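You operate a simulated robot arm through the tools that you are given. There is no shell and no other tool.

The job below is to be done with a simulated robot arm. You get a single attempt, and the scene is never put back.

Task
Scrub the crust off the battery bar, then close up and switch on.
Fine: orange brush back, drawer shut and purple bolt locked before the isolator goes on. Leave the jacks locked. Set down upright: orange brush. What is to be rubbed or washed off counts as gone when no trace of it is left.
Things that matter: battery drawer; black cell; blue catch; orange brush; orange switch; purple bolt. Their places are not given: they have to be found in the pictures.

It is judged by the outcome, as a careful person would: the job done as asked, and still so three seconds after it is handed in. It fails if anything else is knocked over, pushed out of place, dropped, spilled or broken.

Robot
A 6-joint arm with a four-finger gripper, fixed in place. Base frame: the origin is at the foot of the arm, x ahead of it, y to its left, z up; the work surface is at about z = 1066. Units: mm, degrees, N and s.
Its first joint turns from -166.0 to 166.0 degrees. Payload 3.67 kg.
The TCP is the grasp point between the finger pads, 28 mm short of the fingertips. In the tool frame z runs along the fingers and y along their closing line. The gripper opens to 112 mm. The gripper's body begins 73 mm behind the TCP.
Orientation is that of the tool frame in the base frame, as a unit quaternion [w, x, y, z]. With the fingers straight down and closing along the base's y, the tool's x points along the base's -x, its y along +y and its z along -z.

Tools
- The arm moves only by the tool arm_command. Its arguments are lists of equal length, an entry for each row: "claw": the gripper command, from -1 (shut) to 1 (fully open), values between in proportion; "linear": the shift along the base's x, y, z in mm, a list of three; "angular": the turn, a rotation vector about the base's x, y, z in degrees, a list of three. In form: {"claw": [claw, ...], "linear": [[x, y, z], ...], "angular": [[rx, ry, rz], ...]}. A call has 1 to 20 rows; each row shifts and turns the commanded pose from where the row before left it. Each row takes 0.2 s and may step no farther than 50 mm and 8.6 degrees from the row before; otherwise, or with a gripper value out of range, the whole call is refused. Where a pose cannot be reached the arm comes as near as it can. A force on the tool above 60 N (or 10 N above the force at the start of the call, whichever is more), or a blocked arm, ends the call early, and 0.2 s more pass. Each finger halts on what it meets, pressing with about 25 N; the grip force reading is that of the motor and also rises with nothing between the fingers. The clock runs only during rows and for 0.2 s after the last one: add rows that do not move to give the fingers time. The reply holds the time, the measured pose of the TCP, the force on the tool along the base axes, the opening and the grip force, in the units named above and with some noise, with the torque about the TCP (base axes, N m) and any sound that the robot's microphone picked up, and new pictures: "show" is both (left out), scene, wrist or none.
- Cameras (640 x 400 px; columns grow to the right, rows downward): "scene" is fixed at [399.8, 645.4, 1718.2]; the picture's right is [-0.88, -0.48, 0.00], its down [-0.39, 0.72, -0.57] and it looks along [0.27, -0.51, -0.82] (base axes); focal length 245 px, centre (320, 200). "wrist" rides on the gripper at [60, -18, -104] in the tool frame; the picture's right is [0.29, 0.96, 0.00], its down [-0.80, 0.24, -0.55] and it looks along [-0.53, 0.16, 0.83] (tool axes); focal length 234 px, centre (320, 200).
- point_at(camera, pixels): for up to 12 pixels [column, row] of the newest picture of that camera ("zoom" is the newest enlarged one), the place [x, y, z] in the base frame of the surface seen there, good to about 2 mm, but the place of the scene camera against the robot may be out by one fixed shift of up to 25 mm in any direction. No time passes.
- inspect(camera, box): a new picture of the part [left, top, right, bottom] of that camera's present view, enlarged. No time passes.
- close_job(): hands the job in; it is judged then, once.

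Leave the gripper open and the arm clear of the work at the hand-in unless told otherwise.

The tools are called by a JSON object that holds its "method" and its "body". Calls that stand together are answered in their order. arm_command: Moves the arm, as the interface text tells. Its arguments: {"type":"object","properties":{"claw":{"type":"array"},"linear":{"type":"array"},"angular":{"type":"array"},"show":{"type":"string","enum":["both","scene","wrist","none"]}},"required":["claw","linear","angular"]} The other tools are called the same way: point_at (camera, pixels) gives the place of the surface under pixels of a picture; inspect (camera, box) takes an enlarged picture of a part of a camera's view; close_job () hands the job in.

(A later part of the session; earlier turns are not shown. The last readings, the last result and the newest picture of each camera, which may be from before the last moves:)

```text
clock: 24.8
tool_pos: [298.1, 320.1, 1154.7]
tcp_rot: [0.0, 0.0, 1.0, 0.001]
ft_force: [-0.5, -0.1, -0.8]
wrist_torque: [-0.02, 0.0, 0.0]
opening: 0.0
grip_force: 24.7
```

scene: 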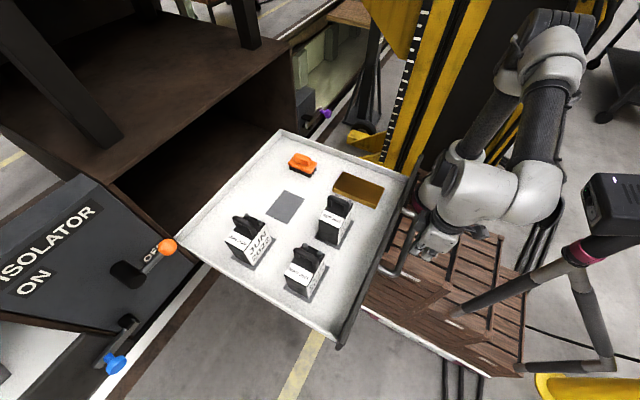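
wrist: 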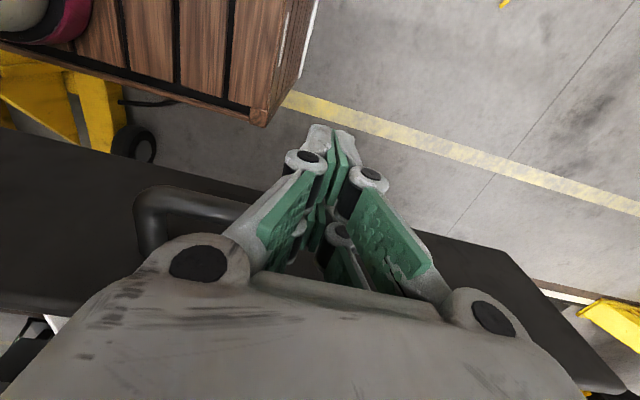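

Fingers are in front of the handle at mid height. I'll push slowly in +x, starting with small steps, and read the force.

{"method": "arm_command", "body": {"claw": [-1, -1, -1, -1, -1, -1, -1, -1], "linear": [[8, 0, 0], [6, 0, 0], [4, 0, 0], [4, 0, 0], [4, 0, 0], [5, 0, 0], [6, 0, 0], [6, 0, 0]], "angular": [[0, 0, 0], [0, 0, 0], [0, 0, 0], [0, 0, 0], [0, 0, 0], [0, 0, 0], [0, 0, 0], [0, 0, 0]]}}

```text
clock: 26.6
tool_pos: [343.2, 320.8, 1152.0]
tcp_rot: [0.0, 0.0, 1.0, 0.0]
ft_force: [0.3, 0.4, -0.5]
wrist_torque: [0.03, -0.01, -0.03]
opening: 0.0
grip_force: 36.1
```

scene: 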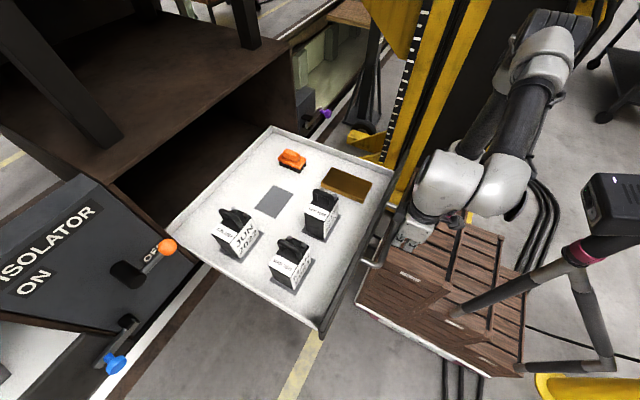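
wrist: 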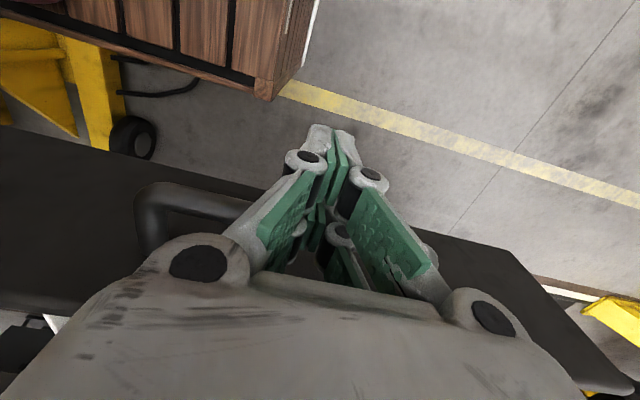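

The drawer slides in easily and everything on it stands. I'll keep pushing at a slow steady pace.

{"method": "arm_command", "body": {"claw": [-1, -1, -1, -1, -1, -1, -1, -1, -1, -1, -1, -1, -1, -1, -1, -1, -1, -1, -1, -1], "linear": [[4, 0, 0], [6, 0, 0], [8, 0, 0], [9, 0, 0], [9, 0, 0], [9, 0, 0], [9, 0, 0], [9, 0, 0], [9, 0, 0], [9, 0, 0], [9, 0, 0], [9, 0, 0], [9, 0, 0], [9, 0, 0], [9, 0, 0], [9, 0, 0], [9, 0, 0], [8, 0, 0], [6, 0, 0], [4, 0, 0]], "angular": [[0, 0, 0], [0, 0, 0], [0, 0, 0], [0, 0, 0], [0, 0, 0], [0, 0, 0], [0, 0, 0], [0, 0, 0], [0, 0, 0], [0, 0, 0], [0, 0, 0], [0, 0, 0], [0, 0, 0], [0, 0, 0], [0, 0, 0], [0, 0, 0], [0, 0, 0], [0, 0, 0], [0, 0, 0], [0, 0, 0]]}}

```text
clock: 30.8
tool_pos: [504.0, 320.7, 1153.0]
tcp_rot: [0.0, -0.001, 1.0, -0.001]
ft_force: [-3.0, 0.5, 0.0]
wrist_torque: [0.01, 0.03, 0.01]
opening: 6.0
grip_force: 35.8
```

scene: 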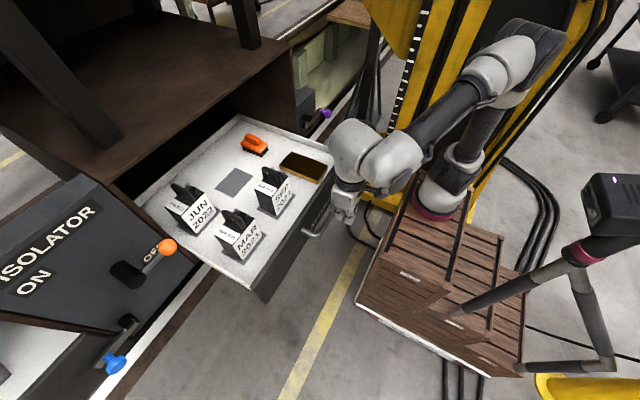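
wrist: 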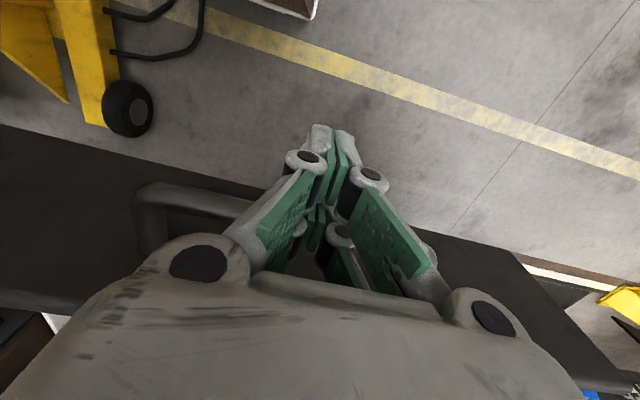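

All still standing. Continuing the push another ~160 mm.

{"method": "arm_command", "body": {"claw": [-1, -1, -1, -1, -1, -1, -1, -1, -1, -1, -1, -1, -1, -1, -1, -1, -1, -1, -1, -1], "linear": [[4, 0, 0], [6, 0, 0], [8, 0, 0], [9, 0, 0], [9, 0, 0], [9, 0, 0], [9, 0, 0], [9, 0, 0], [9, 0, 0], [9, 0, 0], [9, 0, 0], [9, 0, 0], [9, 0, 0], [9, 0, 0], [9, 0, 0], [9, 0, 0], [9, 0, 0], [8, 0, 0], [6, 0, 0], [4, 0, 0]], "angular": [[0, 0, 0], [0, 0, 0], [0, 0, 0], [0, 0, 0], [0, 0, 0], [0, 0, 0], [0, 0, 0], [0, 0, 0], [0, 0, 0], [0, 0, 0], [0, 0, 0], [0, 0, 0], [0, 0, 0], [0, 0, 0], [0, 0, 0], [0, 0, 0], [0, 0, 0], [0, 0, 0], [0, 0, 0], [0, 0, 0]]}}

```text
clock: 35.0
tool_pos: [665.6, 320.0, 1152.1]
tcp_rot: [0.0, 0.0, 1.0, 0.0]
ft_force: [-1.3, -0.3, 0.0]
wrist_torque: [-0.02, 0.04, -0.07]
opening: 6.0
grip_force: 35.5
```

scene: 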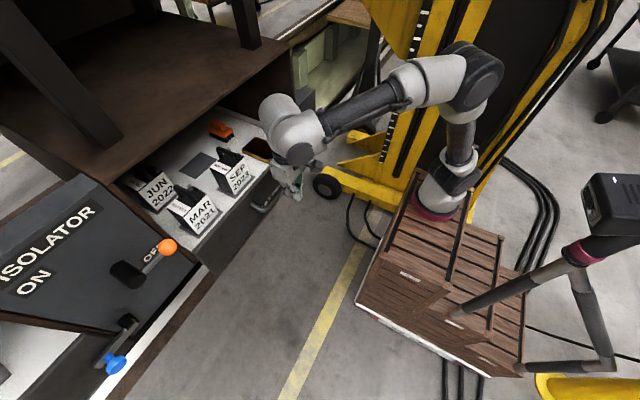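
wrist: 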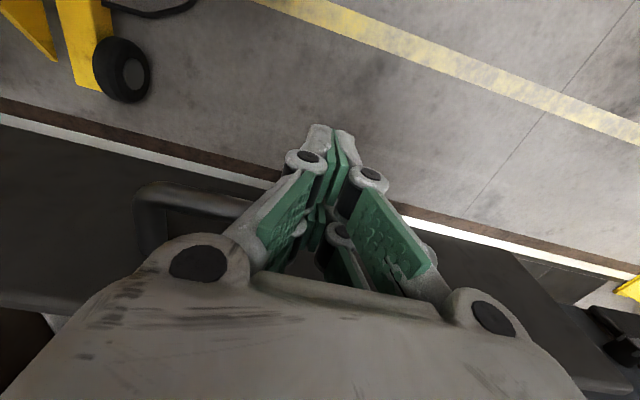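

The front plate should be at x≈729 now. Before the last stretch I'll check the cabinet's front edge and clearance for the wrist.

{"method": "point_at", "body": {"camera": "scene", "pixels": [[285, 45], [200, 100], [110, 165], [60, 175], [268, 185], [250, 225], [207, 268], [130, 325], [115, 362], [168, 247], [215, 240], [297, 120]]}}

{"method": "inspect", "body": {"camera": "scene", "box": [90, 60, 350, 290]}}

```text
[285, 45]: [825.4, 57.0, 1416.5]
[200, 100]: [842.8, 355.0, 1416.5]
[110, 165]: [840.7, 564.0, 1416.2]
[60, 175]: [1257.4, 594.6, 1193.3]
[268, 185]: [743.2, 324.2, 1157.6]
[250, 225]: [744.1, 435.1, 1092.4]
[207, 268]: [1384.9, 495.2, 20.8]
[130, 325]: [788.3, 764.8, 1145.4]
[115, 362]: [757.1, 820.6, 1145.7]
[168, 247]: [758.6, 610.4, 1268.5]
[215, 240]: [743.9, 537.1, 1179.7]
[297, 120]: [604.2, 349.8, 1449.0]
```

```text
1.74 times, centred on (220, 175) of scene
```

zoom: 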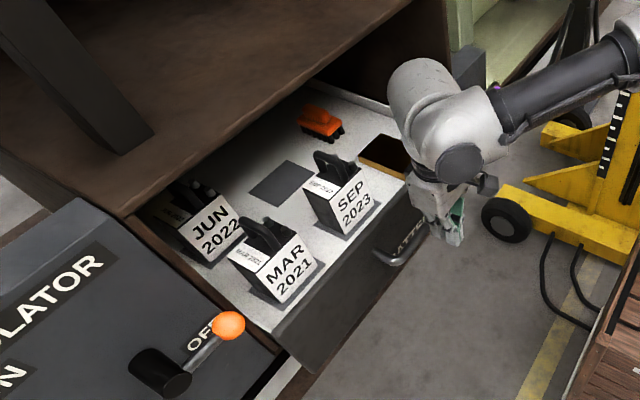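

The front plate is now at x≈742, the cabinet front at x≈825–840. I'll push on with smaller steps and watch for the stop.

{"method": "arm_command", "body": {"claw": [-1, -1, -1, -1, -1, -1, -1, -1, -1, -1, -1, -1], "linear": [[5, 0, 0], [6, 0, 0], [6, 0, 0], [6, 0, 0], [6, 0, 0], [6, 0, 0], [6, 0, 0], [5, 0, 0], [4, 0, 0], [4, 0, 0], [3, 0, 0], [0, 0, 0]], "angular": [[0, 0, 0], [0, 0, 0], [0, 0, 0], [0, 0, 0], [0, 0, 0], [0, 0, 0], [0, 0, 0], [0, 0, 0], [0, 0, 0], [0, 0, 0], [0, 0, 0], [0, 0, 0]]}}

```text
clock: 37.6
tool_pos: [722.5, 321.0, 1152.9]
tcp_rot: [0.0, 0.001, 1.0, 0.0]
ft_force: [-2.1, 0.1, -0.1]
wrist_torque: [0.01, 0.06, 0.01]
opening: 5.9
grip_force: 35.6
```

scene: 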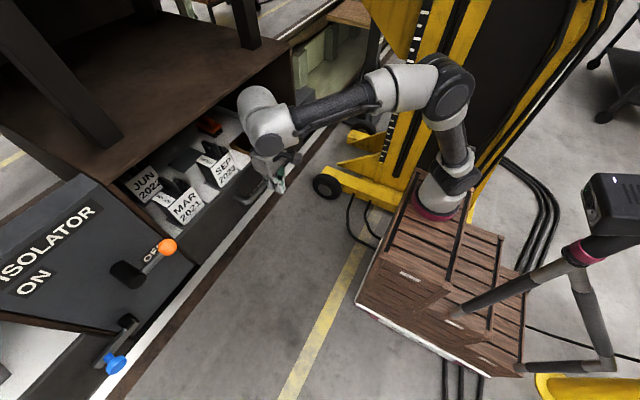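
wrist: 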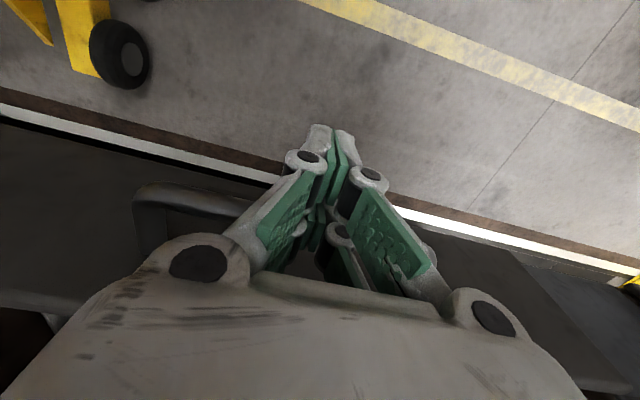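

The plate should be near x≈799 now. I'll check where the wrist link is relative to the cabinet edge (x≈825–840, top z≈1398).

{"method": "point_at", "body": {"camera": "scene", "pixels": [[242, 105], [255, 95], [258, 140], [250, 150], [228, 205], [215, 225], [235, 120], [200, 245]]}}

{"method": "inspect", "body": {"camera": "scene", "box": [170, 60, 350, 260]}}

```text
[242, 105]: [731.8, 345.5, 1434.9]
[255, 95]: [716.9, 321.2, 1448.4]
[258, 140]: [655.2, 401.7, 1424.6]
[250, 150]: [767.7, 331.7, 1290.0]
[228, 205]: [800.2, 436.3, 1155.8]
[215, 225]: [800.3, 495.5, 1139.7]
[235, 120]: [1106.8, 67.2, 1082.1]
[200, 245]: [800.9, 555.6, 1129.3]
```

```text
2.00 times, centred on (260, 160) of scene
```

zoom: 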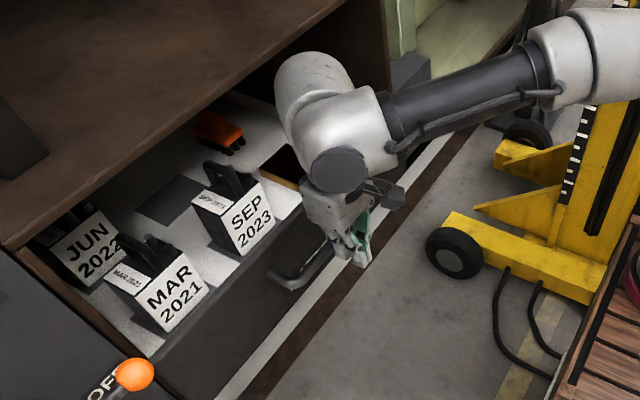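

Plate at x≈799, wrist is clear of the cabinet by ~50 mm. Pushing on in 3 mm steps.

{"method": "arm_command", "body": {"claw": [-1, -1, -1, -1, -1, -1, -1, -1], "linear": [[3, 0, 0], [3, 0, 0], [3, 0, 0], [3, 0, 0], [2, 0, 0], [2, 0, 0], [2, 0, 0], [0, 0, 0]], "angular": [[0, 0, 0], [0, 0, 0], [0, 0, 0], [0, 0, 0], [0, 0, 0], [0, 0, 0], [0, 0, 0], [0, 0, 0]]}}

```text
clock: 38.5
tool_pos: [726.8, 321.7, 1151.6]
tcp_rot: [-0.006, -0.003, 1.0, -0.002]
ft_force: [-27.7, -1.6, 6.1]
wrist_torque: [-0.3, 0.05, -0.06]
opening: 6.0
grip_force: 36.1
stopped in row 4: the force on the tool passed its limit at 66 N (the readings are from after the stop); the commanded pose is now the measured one
```

scene: 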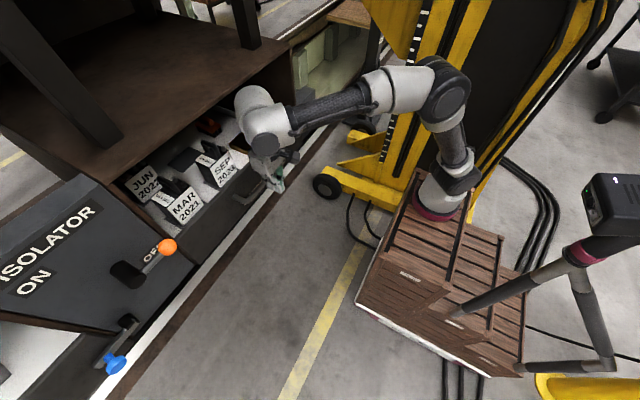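
wrist: 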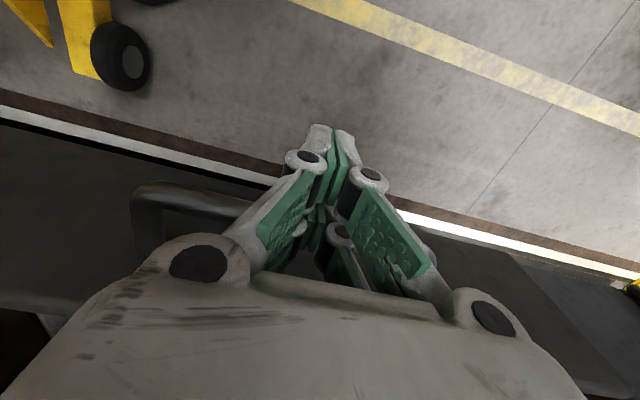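

The drawer met its stop (66 N) with the plate at about x 803. I'll back off a little and check whether it is fully shut and everything stands.

{"method": "arm_command", "body": {"claw": [-1, -1, -1, -1, -1], "linear": [[-5, 0, 0], [-15, 0, 0], [-30, 0, 0], [-40, 0, 0], [-40, 0, 20]], "angular": [[0, 0, 0], [0, 0, 0], [0, 0, 0], [0, 0, 0], [0, 0, 0]]}}

{"method": "inspect", "body": {"camera": "scene", "box": [90, 60, 350, 290]}}

{"method": "point_at", "body": {"camera": "scene", "pixels": [[228, 205], [215, 225], [200, 245], [265, 165]]}}

```text
clock: 39.8
tool_pos: [601.0, 320.2, 1168.9]
tcp_rot: [-0.006, -0.001, 1.0, -0.002]
ft_force: [1.0, 0.0, -1.6]
wrist_torque: [0.0, 0.07, 0.02]
opening: 0.0
grip_force: 35.5
```

scene: 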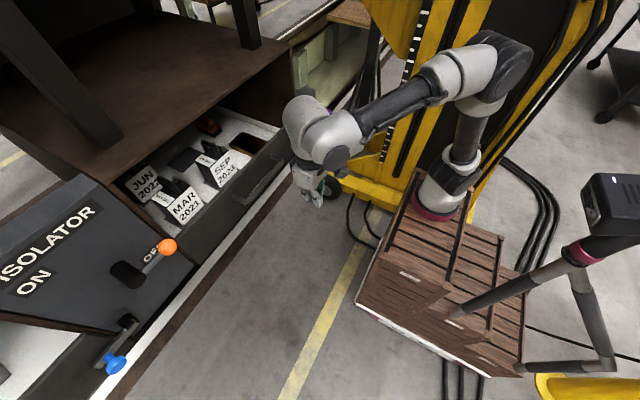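
wrist: 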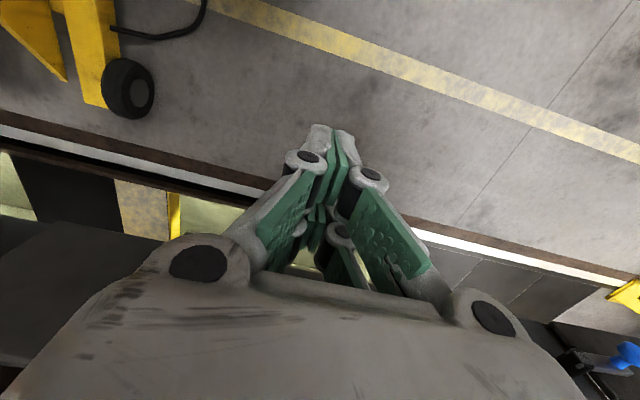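

```text
1.74 times, centred on (220, 175) of scene
```

zoom: 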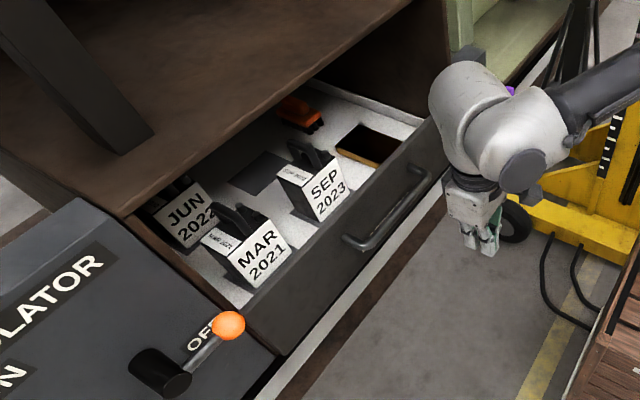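

```text
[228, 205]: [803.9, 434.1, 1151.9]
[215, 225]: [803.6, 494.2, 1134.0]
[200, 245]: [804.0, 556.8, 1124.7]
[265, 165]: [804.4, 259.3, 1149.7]
```

The plate's face is at x≈803, all cells and the brush stand. I'll go look at the bolt and the drawer's right edge from above, as before.

{"method": "arm_command", "body": {"claw": [-0.5, 0, 0.1, 0.1, 0.1, 0.1, 0.1, 0.1, 0.1, 0.1, 0.1, 0.1, 0.1], "linear": [[0, 0, 45], [0, 0, 45], [0, 0, 40], [5, -40, 0], [5, -40, 0], [5, -40, 0], [5, -40, 0], [5, -40, 0], [5, -40, 0], [5, -40, 0], [5, -40, 0], [5, -40, 0], [0, -40, 0]], "angular": [[0, 0, 0], [0, 0, 0], [0, 0, 0], [0, 0, 0], [0, 0, 0], [0, 0, 0], [0, 0, 0], [0, 0, 0], [0, 0, 0], [0, 0, 0], [0, 0, 0], [0, 0, 0], [0, 0, 0]]}}

{"method": "inspect", "body": {"camera": "wrist", "box": [240, 130, 440, 290]}}

{"method": "inspect", "body": {"camera": "scene", "box": [230, 70, 350, 190]}}

```text
clock: 42.5
tool_pos: [643.2, -79.5, 1301.4]
tcp_rot: [-0.007, -0.002, 1.0, -0.002]
ft_force: [-0.5, -0.5, -0.9]
wrist_torque: [-0.02, 0.01, 0.02]
opening: 61.6
grip_force: 0.1
```

scene: 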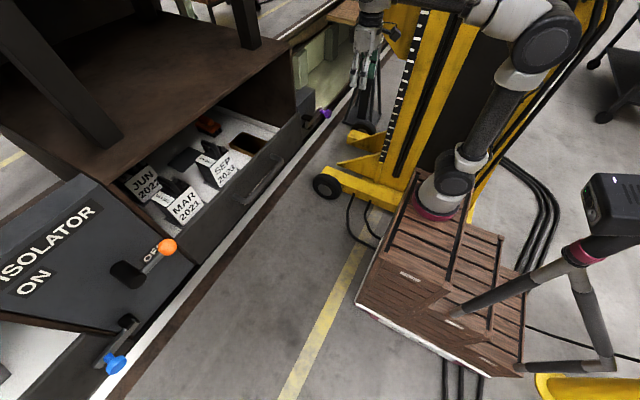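
wrist: 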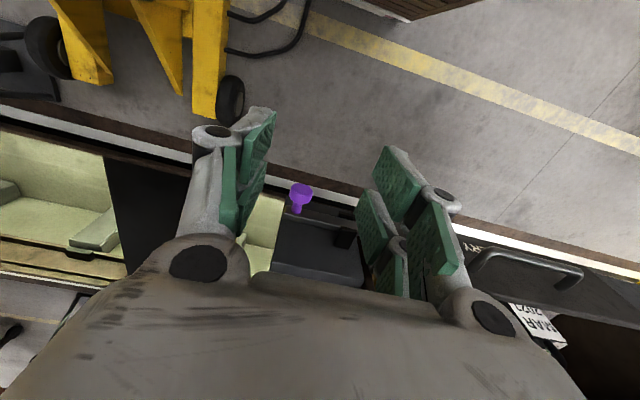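

```text
2.50 times, centred on (340, 210) of wrist
```

zoom: 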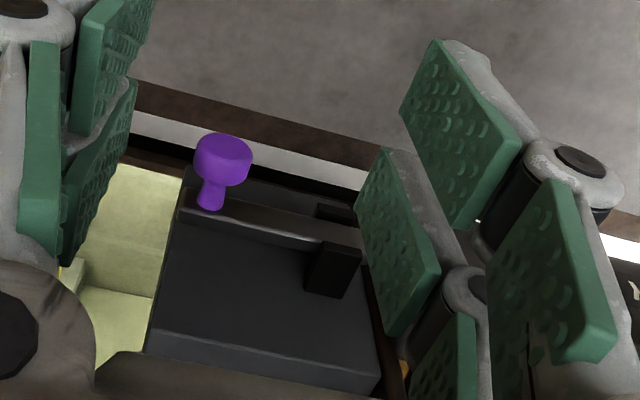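

```text
3.33 times, centred on (290, 130) of scene
```

zoom: 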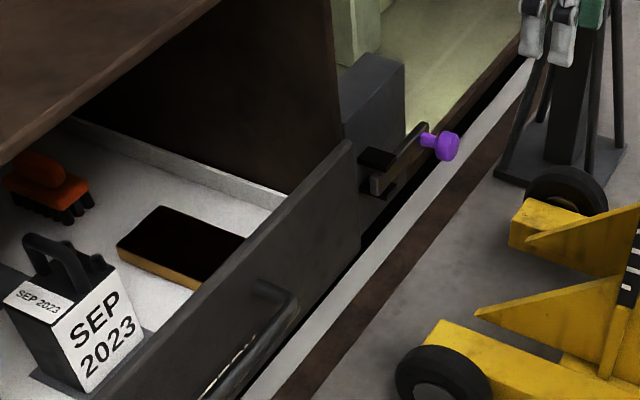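

The drawer front sits flush in line with the cabinet's right edge, and the bolt bar would slide across in front of it. I'll measure the knob, bar, and keeper precisely.

{"method": "point_at", "body": {"camera": "wrist", "pixels": [[300, 186], [293, 193], [309, 193], [296, 207], [300, 203], [292, 212], [318, 220], [335, 226], [345, 236], [338, 215], [330, 205], [300, 165]]}}

{"method": "point_at", "body": {"camera": "zoom", "pixels": [[445, 145], [452, 135], [455, 152], [428, 137], [405, 145], [375, 160], [383, 190], [373, 185], [358, 200], [352, 145], [385, 210], [440, 190]]}}

```text
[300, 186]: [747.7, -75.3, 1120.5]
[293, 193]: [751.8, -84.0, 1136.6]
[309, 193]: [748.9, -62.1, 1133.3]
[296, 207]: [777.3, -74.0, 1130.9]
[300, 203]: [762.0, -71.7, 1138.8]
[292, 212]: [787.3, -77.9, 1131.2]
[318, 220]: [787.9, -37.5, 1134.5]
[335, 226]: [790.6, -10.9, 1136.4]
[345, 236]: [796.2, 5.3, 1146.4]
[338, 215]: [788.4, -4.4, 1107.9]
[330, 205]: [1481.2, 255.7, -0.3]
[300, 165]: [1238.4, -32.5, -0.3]
```

```text
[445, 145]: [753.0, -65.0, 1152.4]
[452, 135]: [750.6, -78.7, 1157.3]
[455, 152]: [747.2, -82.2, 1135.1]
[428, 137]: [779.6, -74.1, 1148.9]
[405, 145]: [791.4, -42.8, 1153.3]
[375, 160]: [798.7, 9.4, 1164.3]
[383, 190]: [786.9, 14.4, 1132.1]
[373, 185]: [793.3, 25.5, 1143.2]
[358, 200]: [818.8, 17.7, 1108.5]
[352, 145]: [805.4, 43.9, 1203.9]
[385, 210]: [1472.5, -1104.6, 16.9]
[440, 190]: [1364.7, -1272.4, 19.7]
```

Knob head: x≈747–765, y≈−86 to −61, z≈1115–1139. I'll place closed fingers on its −y side: go to (755, −113), straighten the small tilt, then down to z≈1140.

{"method": "arm_command", "body": {"claw": [-1, -1, -1, -1, -1, -1], "linear": [[37.3, -11.2, 0], [37.3, -11.2, 0], [37.2, -11.1, 0], [0, 0, -40], [0, 0, -40], [0, 0, 0]], "angular": [[0.23, -0.8, -0.23], [0, 0, 0], [0, 0, 0], [0, 0, 0], [0, 0, 0], [0, 0, 0]]}}

```text
clock: 44.0
tool_pos: [755.5, -113.7, 1220.4]
tcp_rot: [0.002, 0.002, 1.0, 0.001]
ft_force: [-0.2, 0.4, 0.0]
wrist_torque: [0.02, -0.03, -0.04]
opening: 0.0
grip_force: 25.5
```

scene: 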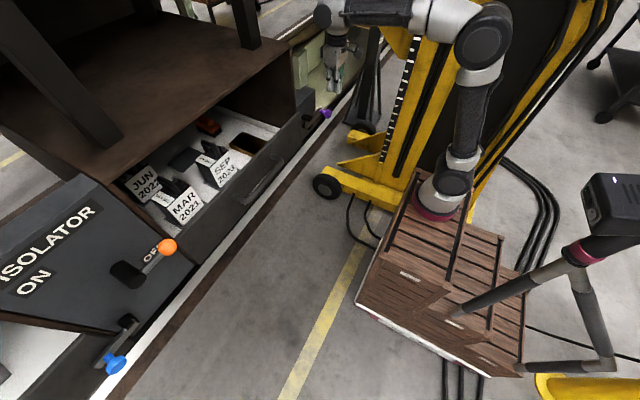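
wrist: 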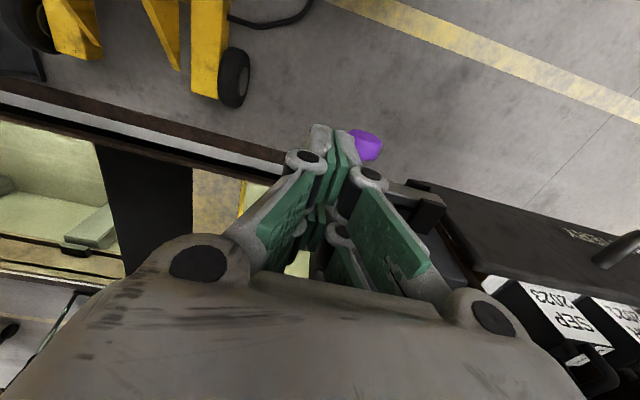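

The knob is to the right of the closed fingers with some clearance. Going down 80 mm, shifting 4 mm further from the knob.

{"method": "arm_command", "body": {"claw": [-1, -1, -1, -1], "linear": [[0, -4, -30], [0, 0, -30], [0, 0, -20], [0, 0, 0]], "angular": [[0, 0, 0], [0, 0, 0], [0, 0, 0], [0, 0, 0]]}}

{"method": "inspect", "body": {"camera": "scene", "box": [260, 50, 380, 170]}}

```text
clock: 45.0
tool_pos: [756.7, -116.8, 1141.0]
tcp_rot: [0.001, 0.001, 1.0, 0.001]
ft_force: [-0.2, -0.2, -0.1]
wrist_torque: [-0.02, -0.01, 0.01]
opening: 0.1
grip_force: 25.4
```

scene: 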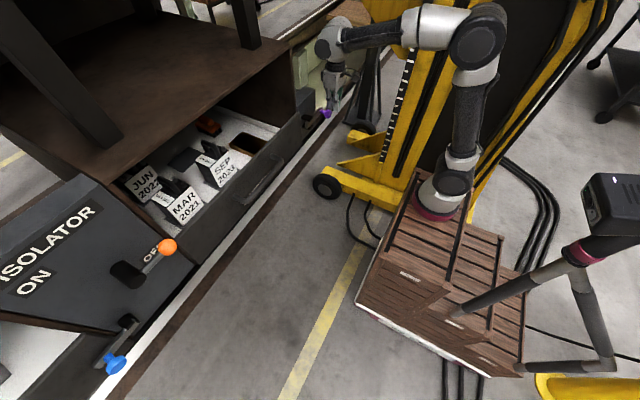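
wrist: 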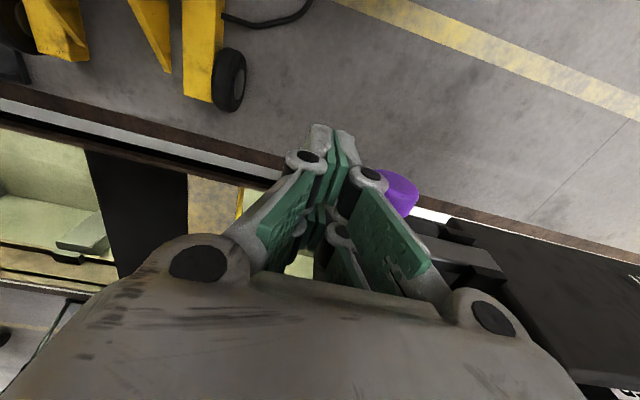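

```text
3.33 times, centred on (320, 110) of scene
```

zoom: 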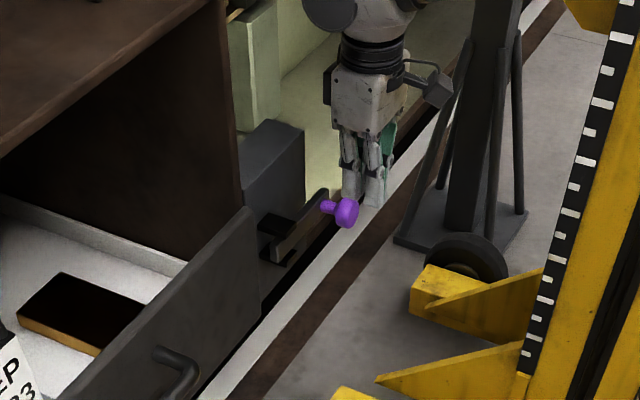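

The closed fingers stand beside the knob at the right height. I'll push toward +y in small steps and watch force.

{"method": "arm_command", "body": {"claw": [-1, -1, -1, -1, -1, -1, -1, -1], "linear": [[0, 8, 0], [0, 6, 0], [0, 5, 0], [0, 5, 0], [0, 5, 0], [0, 5, 0], [0, 5, 0], [0, 0, 0]], "angular": [[0, 0, 0], [0, 0, 0], [0, 0, 0], [0, 0, 0], [0, 0, 0], [0, 0, 0], [0, 0, 0], [0, 0, 0]]}}

{"method": "inspect", "body": {"camera": "scene", "box": [260, 50, 380, 170]}}

```text
clock: 46.8
tool_pos: [757.1, -77.1, 1142.0]
tcp_rot: [0.001, 0.001, 1.0, 0.001]
ft_force: [-0.6, -0.1, 0.6]
wrist_torque: [-0.03, -0.01, 0.01]
opening: 0.2
grip_force: 25.2
```

scene: 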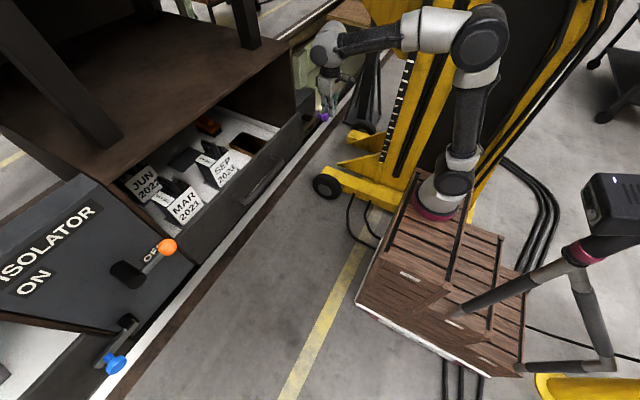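
wrist: 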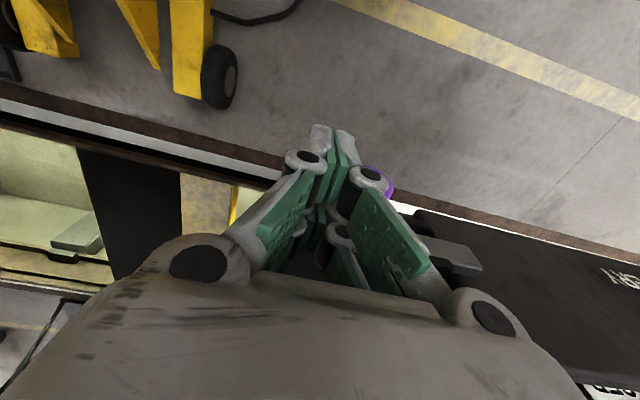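

```text
3.33 times, centred on (320, 110) of scene
```

zoom: 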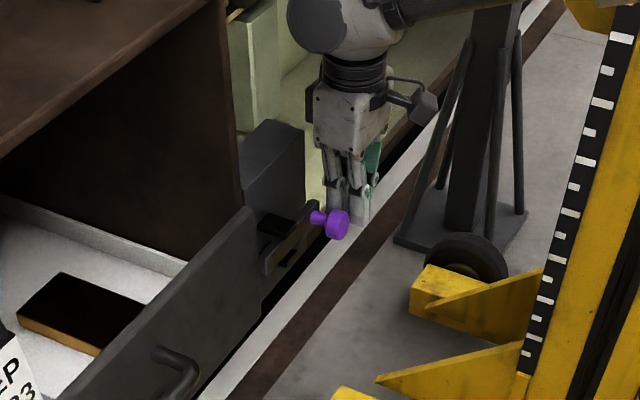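

The bolt is sliding (its tip has now reached the drawer front). I'll continue pushing until it meets its stop.

{"method": "arm_command", "body": {"claw": [-1, -1, -1, -1, -1, -1, -1, -1], "linear": [[0, 5, 0], [0, 5, 0], [0, 5, 0], [0, 4, 0], [0, 4, 0], [0, 4, 0], [0, 3, 0], [0, 0, 0]], "angular": [[0, 0, 0], [0, 0, 0], [0, 0, 0], [0, 0, 0], [0, 0, 0], [0, 0, 0], [0, 0, 0], [0, 0, 0]]}}

{"method": "inspect", "body": {"camera": "scene", "box": [260, 50, 380, 170]}}

```text
clock: 48.4
tool_pos: [756.4, -53.8, 1141.5]
tcp_rot: [0.001, 0.002, 1.0, -0.006]
ft_force: [1.4, -45.8, -0.8]
wrist_torque: [-0.82, -0.01, 0.11]
opening: 0.0
grip_force: 24.9
stopped in row 8: the force on the tool passed its limit at 63 N (the readings are from after the stop); the commanded pose is now the measured one
```

scene: 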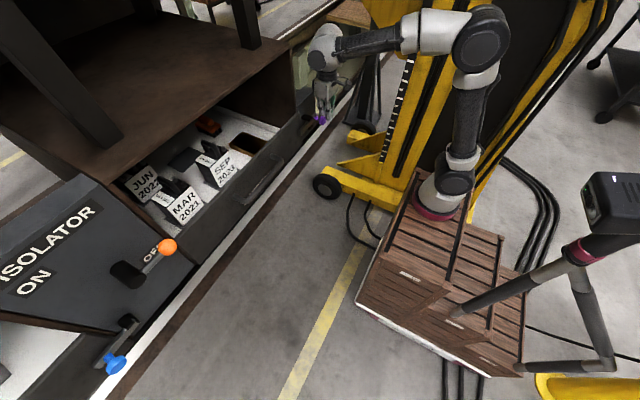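
wrist: 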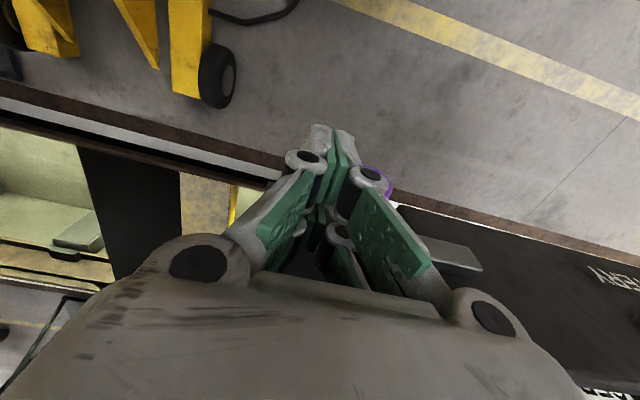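

```text
3.33 times, centred on (320, 110) of scene
```

zoom: 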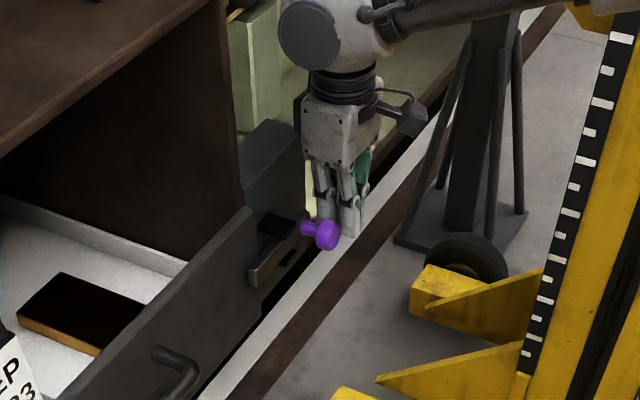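

The bolt met its end stop at 63 N; its tip now lies across the drawer front. I'll back off from the knob, rise, and look at it from the wrist.

{"method": "arm_command", "body": {"claw": [-1, -1, -1, -1, -1, -1, -1, -1], "linear": [[0, -6, 0], [0, -14, 0], [0, 0, 30], [0, 0, 40], [0, 0, 45], [0, 0, 45], [-45, 0, 0], [-45, 0, 0]], "angular": [[0, 0, 0], [0, 0, 0], [0, 0, 0], [0, 0, 0], [0, 0, 0], [0, 0, 0], [0, 0, 0], [0, 0, 0]]}}

{"method": "inspect", "body": {"camera": "scene", "box": [240, 70, 350, 170]}}

{"method": "inspect", "body": {"camera": "wrist", "box": [240, 130, 440, 290]}}

```text
clock: 50.2
tool_pos: [667.5, -70.0, 1302.0]
tcp_rot: [0.001, 0.001, 1.0, -0.003]
ft_force: [0.9, -0.4, -0.5]
wrist_torque: [-0.03, 0.07, 0.0]
opening: 0.0
grip_force: 25.0
```

scene: 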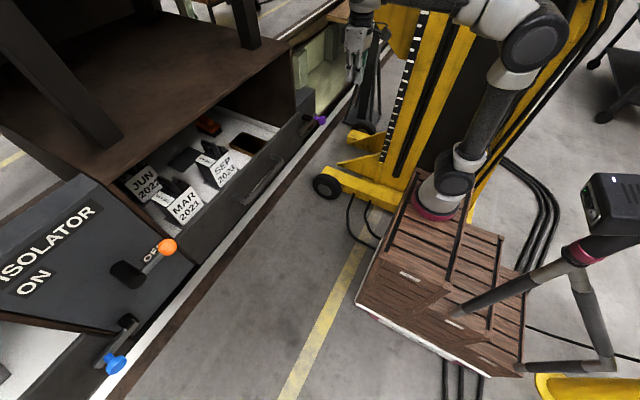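
wrist: 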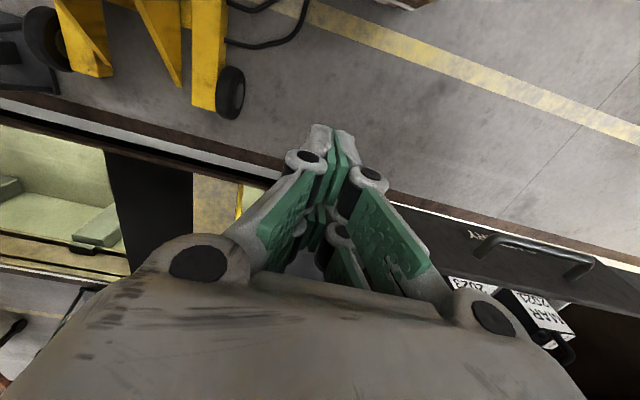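

```text
4.00 times, centred on (295, 120) of scene
```

zoom: 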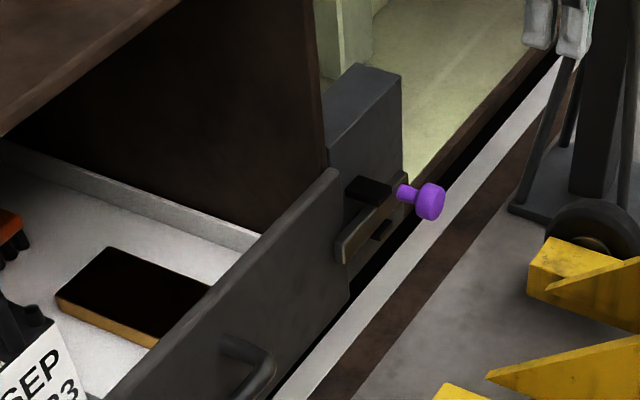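

```text
2.50 times, centred on (340, 210) of wrist
```

zoom: 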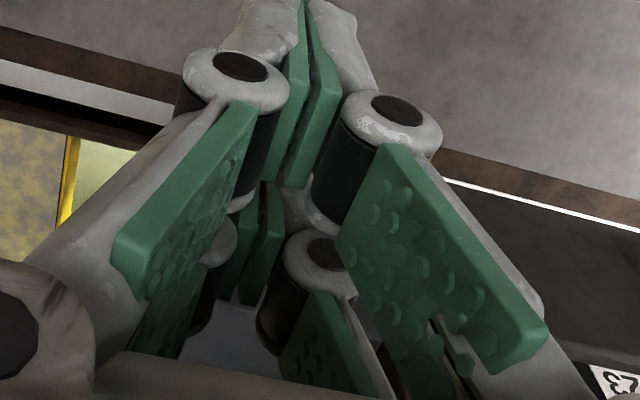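

The bolt bar now lies across the drawer front plate: locked. Next, the isolator. I'll move the arm along in front of the cabinet, rising, to look at the isolator panel with the orange switch.

{"method": "arm_command", "body": {"claw": [-1, -1, -1, -1, -1, -1, -1, -1, -1, -1, -1, -1, -1, -1, -1], "linear": [[-5, 42, 6.5], [-5, 42, 6.5], [-5, 42, 6.5], [-5, 42, 6.5], [-5, 42, 6.5], [-5, 42, 6.5], [-5, 42, 6.5], [-5, 42, 6.5], [-5, 42, 6.5], [-5, 42, 6.5], [-5, 42, 6.5], [-5, 42, 6.5], [-5, 42, 6.5], [-5, 42, 6.5], [0, 0, 0]], "angular": [[0, 0, 0], [0, 0, 0], [0, 0, 0], [0, 0, 0], [0, 0, 0], [0, 0, 0], [0, 0, 0], [0, 0, 0], [0, 0, 0], [0, 0, 0], [0, 0, 0], [0, 0, 0], [0, 0, 0], [0, 0, 0], [0, 0, 0]]}}

{"method": "inspect", "body": {"camera": "wrist", "box": [300, 100, 640, 330]}}

{"method": "inspect", "body": {"camera": "scene", "box": [0, 170, 220, 400]}}

```text
clock: 53.4
tool_pos: [566.7, 456.6, 1320.8]
tcp_rot: [0.002, 0.0, 1.0, -0.002]
ft_force: [-0.6, -0.1, 0.0]
wrist_torque: [-0.03, 0.02, -0.01]
opening: 0.1
grip_force: 25.0
out of reach, approached as far as the arm can: row 11, 12, 13, 14
```

scene: 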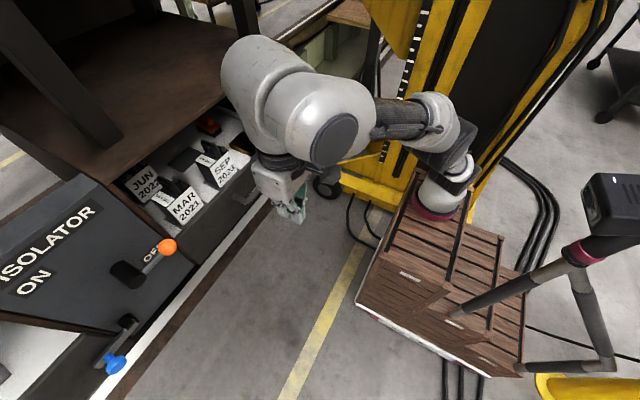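
wrist: 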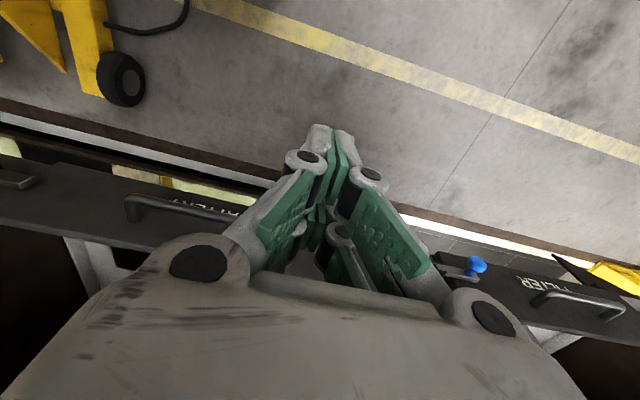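

```text
1.74 times, centred on (470, 215) of wrist
```

zoom: 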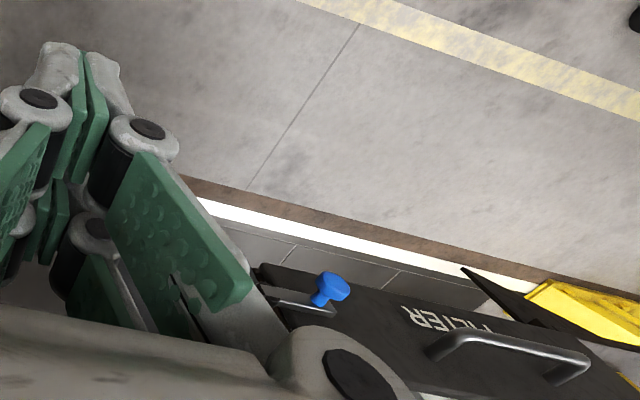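

```text
1.74 times, centred on (110, 285) of scene
```

zoom: 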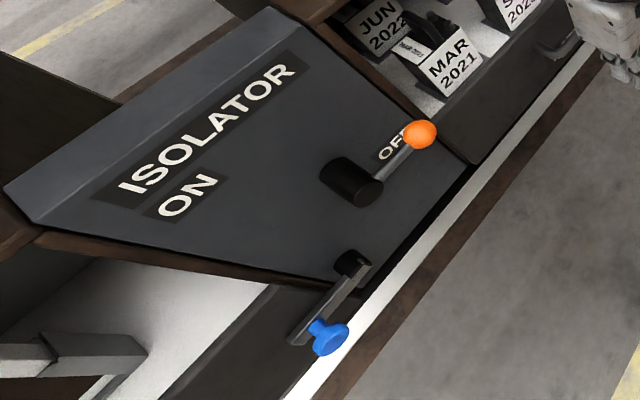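

The arm ran out of reach at that height with the tool pointing straight down, stopping at (567,457,1321). The isolator is near the edge of reach, so I need its geometry exactly. I'll enlarge the switch in the scene camera.

{"method": "inspect", "body": {"camera": "scene", "box": [90, 210, 200, 310]}}

{"method": "point_at", "body": {"camera": "zoom", "pixels": [[130, 100], [300, 60], [450, 140], [467, 152], [480, 175], [445, 168], [420, 195], [390, 230], [300, 280], [240, 240], [400, 300], [200, 350]]}}

```text
4.00 times, centred on (145, 260) of scene
```

zoom: 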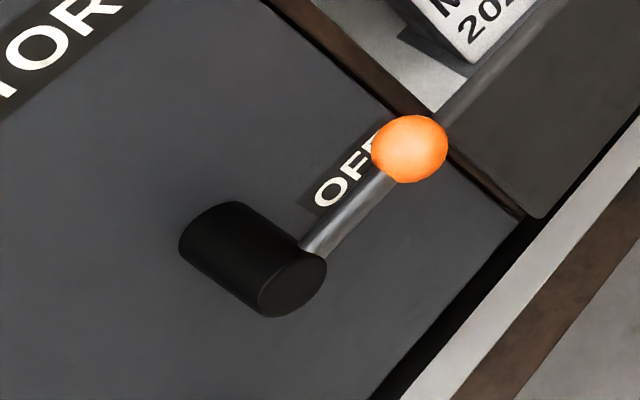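

```text
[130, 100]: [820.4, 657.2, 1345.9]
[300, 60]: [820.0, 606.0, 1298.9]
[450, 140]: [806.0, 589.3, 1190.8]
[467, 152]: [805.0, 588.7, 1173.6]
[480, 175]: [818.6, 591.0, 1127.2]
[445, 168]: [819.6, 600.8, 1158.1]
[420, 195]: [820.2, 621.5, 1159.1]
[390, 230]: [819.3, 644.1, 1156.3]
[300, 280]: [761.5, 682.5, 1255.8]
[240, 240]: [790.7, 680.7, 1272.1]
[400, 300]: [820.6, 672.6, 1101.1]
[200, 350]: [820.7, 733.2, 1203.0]
```

The isolator panel is a vertical plane at x≈820 facing the arm, with the boss sticking out to x≈760. I'll measure the knob, lever and boss in this zoom.

{"method": "point_at", "body": {"camera": "zoom", "pixels": [[410, 148], [380, 150], [442, 150], [410, 122], [410, 178], [295, 282], [265, 308], [322, 262], [345, 218], [375, 188], [330, 245], [225, 215]]}}

{"method": "point_at", "body": {"camera": "scene", "pixels": [[32, 281], [43, 230], [149, 255], [70, 300], [85, 240], [110, 190]]}}

```text
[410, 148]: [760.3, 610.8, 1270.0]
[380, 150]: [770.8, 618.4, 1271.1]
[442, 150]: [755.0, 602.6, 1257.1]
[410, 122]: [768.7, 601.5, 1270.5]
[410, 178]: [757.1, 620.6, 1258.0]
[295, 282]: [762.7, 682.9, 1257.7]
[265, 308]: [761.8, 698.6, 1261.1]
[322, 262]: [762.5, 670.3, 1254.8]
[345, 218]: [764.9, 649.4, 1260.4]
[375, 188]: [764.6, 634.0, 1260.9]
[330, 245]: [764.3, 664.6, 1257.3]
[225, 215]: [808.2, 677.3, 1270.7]
```

```text
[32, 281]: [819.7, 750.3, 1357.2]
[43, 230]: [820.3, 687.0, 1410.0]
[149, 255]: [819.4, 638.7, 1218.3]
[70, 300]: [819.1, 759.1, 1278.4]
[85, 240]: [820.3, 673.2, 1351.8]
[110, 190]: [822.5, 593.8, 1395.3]
```

Facts so far (scene values corrected): the panel is the plane x≈819; the boss axis is at y≈687, z≈1240; the lever points toward −y (OFF) with its ball at about (769, 613, 1240), 74 mm from the axis; the ON label is up and to the left (y≈753, z≈1339). I'll use the tool pointed horizontally at the panel, to have reach. First I'll pull back to a surely reachable place.

{"method": "arm_command", "body": {"claw": [-1, -1, -1, -1], "linear": [[-14, -20, -30], [-13, -20, -30], [-13, -20, -30], [0, 0, 0]], "angular": [[0, 0, 0], [0, 0, 0], [0, 0, 0], [0, 0, 0]], "show": "none"}}

{"method": "point_at", "body": {"camera": "scene", "pixels": [[155, 250], [145, 260], [35, 282], [22, 292], [48, 272]]}}

```text
clock: 54.4
tool_pos: [526.6, 397.8, 1231.1]
tcp_rot: [0.002, 0.001, 1.0, -0.003]
ft_force: [0.2, -0.4, 0.5]
wrist_torque: [0.01, 0.0, 0.01]
opening: 0.0
grip_force: 25.1
```

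```text
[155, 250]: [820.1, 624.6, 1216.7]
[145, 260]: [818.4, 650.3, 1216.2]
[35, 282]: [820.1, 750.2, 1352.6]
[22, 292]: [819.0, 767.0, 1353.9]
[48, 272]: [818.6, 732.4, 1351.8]
```

The commanded pose is in sync again at (527,398,1231). Now I'll tilt the tool up to horizontal (pointing +x at the panel) while moving gradually toward the isolator side.

{"method": "arm_command", "body": {"claw": [-1, -1, -1, -1, -1, -1, -1, -1, -1, -1, -1, -1], "linear": [[8, 14, -2], [8, 14, -2], [8, 14, -2], [8, 14, -2], [8, 14, -2], [8, 14, -2], [8, 14, -2], [8, 14, -2], [8, 14, -2], [8, 14, -2], [8, 14, -2], [0, 0, 0]], "angular": [[0, -8.2, 0], [0, -8.2, 0], [0, -8.2, 0], [0, -8.2, 0], [0, -8.2, 0], [0, -8.2, 0], [0, -8.2, 0], [0, -8.2, 0], [0, -8.2, 0], [0, -8.2, 0], [0, -8, 0], [0, 0, 0]]}}

```text
clock: 57.0
tool_pos: [613.0, 550.6, 1208.8]
tcp_rot: [0.709, 0.003, 0.705, -0.002]
ft_force: [-0.7, -0.3, 0.7]
wrist_torque: [0.01, 0.01, -0.01]
opening: 0.0
grip_force: 24.6
```

scene: 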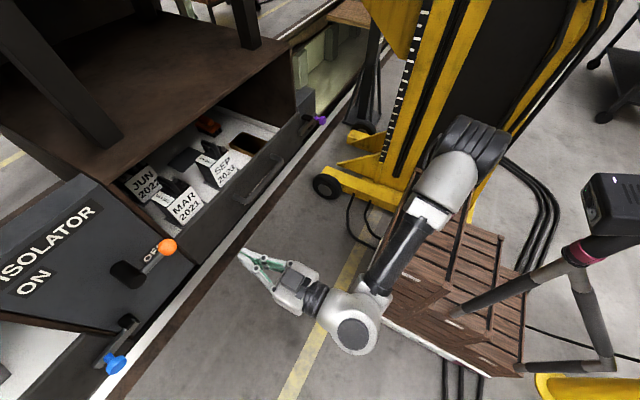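
wrist: 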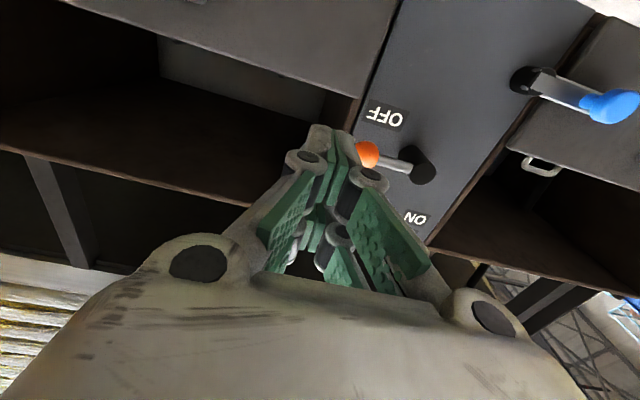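

Now the tool points at the panel. The wrist view (upside down) shows OFF at (385,117), the ball at (367,153), the boss at (423,165) and ON at (415,217). I'll measure with the wrist camera, which is true to the robot.

{"method": "point_at", "body": {"camera": "wrist", "pixels": [[385, 117], [367, 153], [367, 147], [390, 162], [405, 166], [422, 165], [430, 158], [415, 217], [428, 240], [460, 120], [530, 80], [610, 108]]}}

{"method": "inspect", "body": {"camera": "wrist", "box": [320, 60, 520, 260]}}

```text
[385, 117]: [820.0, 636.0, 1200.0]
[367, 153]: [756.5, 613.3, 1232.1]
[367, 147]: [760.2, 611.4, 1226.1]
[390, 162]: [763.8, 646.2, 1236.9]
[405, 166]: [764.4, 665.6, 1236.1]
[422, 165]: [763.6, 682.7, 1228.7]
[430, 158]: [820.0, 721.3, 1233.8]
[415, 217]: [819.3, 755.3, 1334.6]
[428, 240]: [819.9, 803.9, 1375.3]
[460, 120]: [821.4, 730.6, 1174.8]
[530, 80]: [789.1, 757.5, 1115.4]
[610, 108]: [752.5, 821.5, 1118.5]
```

```text
2.00 times, centred on (420, 160) of wrist
```

zoom: 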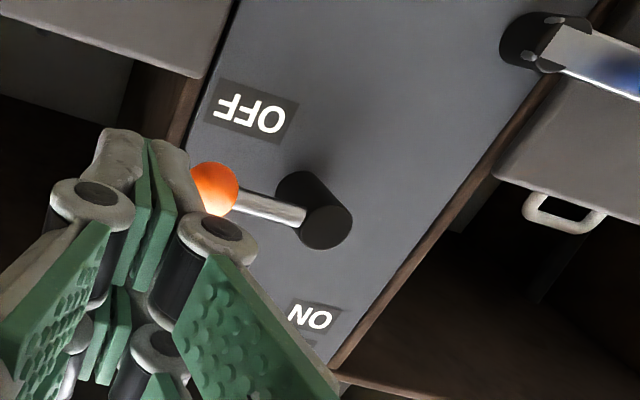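

The lever rod lies at x≈768, z≈1238, boss axis y≈687. I'll bring the closed fingers below the rod at about y 642, z 1206, first short of it, then in to x≈752.

{"method": "arm_command", "body": {"claw": [-1, -1, -1, -1, -1, -1, -1], "linear": [[25.7, 30.3, -1], [25.7, 30.3, -1], [25.6, 30.3, -1], [25, 0, 0], [20, 0, 0], [17, 0, 0], [0, 0, 0]], "angular": [[0, 0, 0], [0, 0, 0], [0, 0, 0], [0, 0, 0], [0, 0, 0], [0, 0, 0], [0, 0, 0]]}}

{"method": "inspect", "body": {"camera": "scene", "box": [70, 190, 230, 320]}}

```text
clock: 58.6
tool_pos: [754.2, 641.7, 1205.5]
tcp_rot: [0.708, 0.002, 0.706, -0.002]
ft_force: [0.7, -0.1, -0.1]
wrist_torque: [-0.03, -0.01, 0.01]
opening: 0.2
grip_force: 25.3
```

scene: 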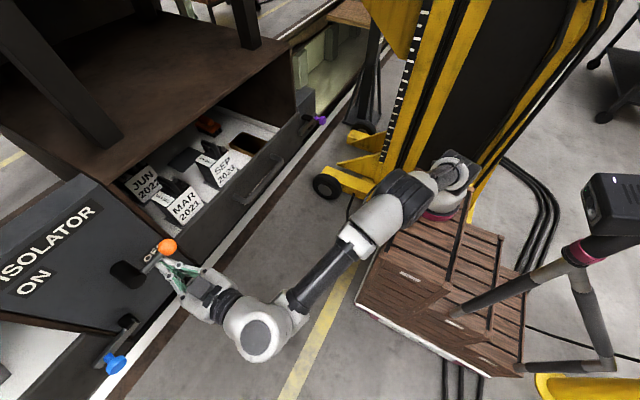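
wrist: 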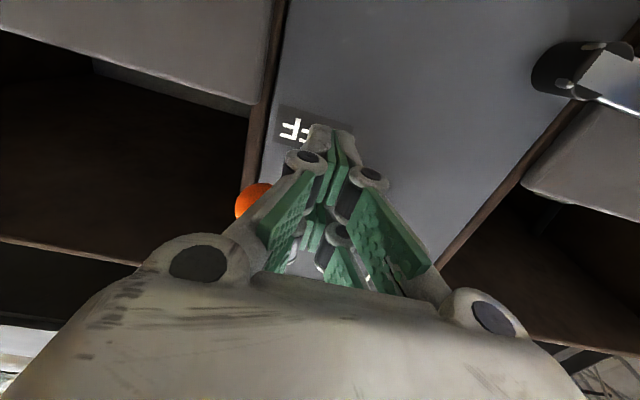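

```text
3.08 times, centred on (150, 255) of scene
```

zoom: 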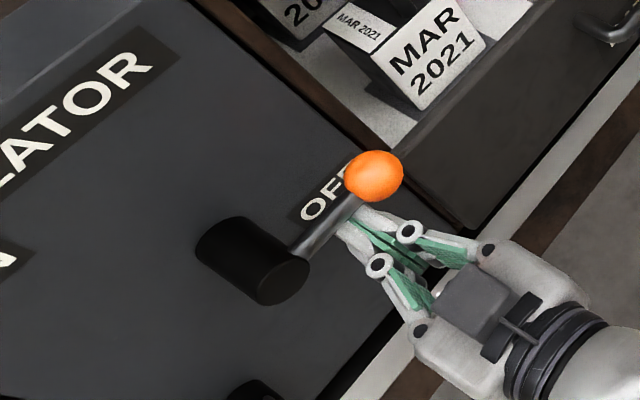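

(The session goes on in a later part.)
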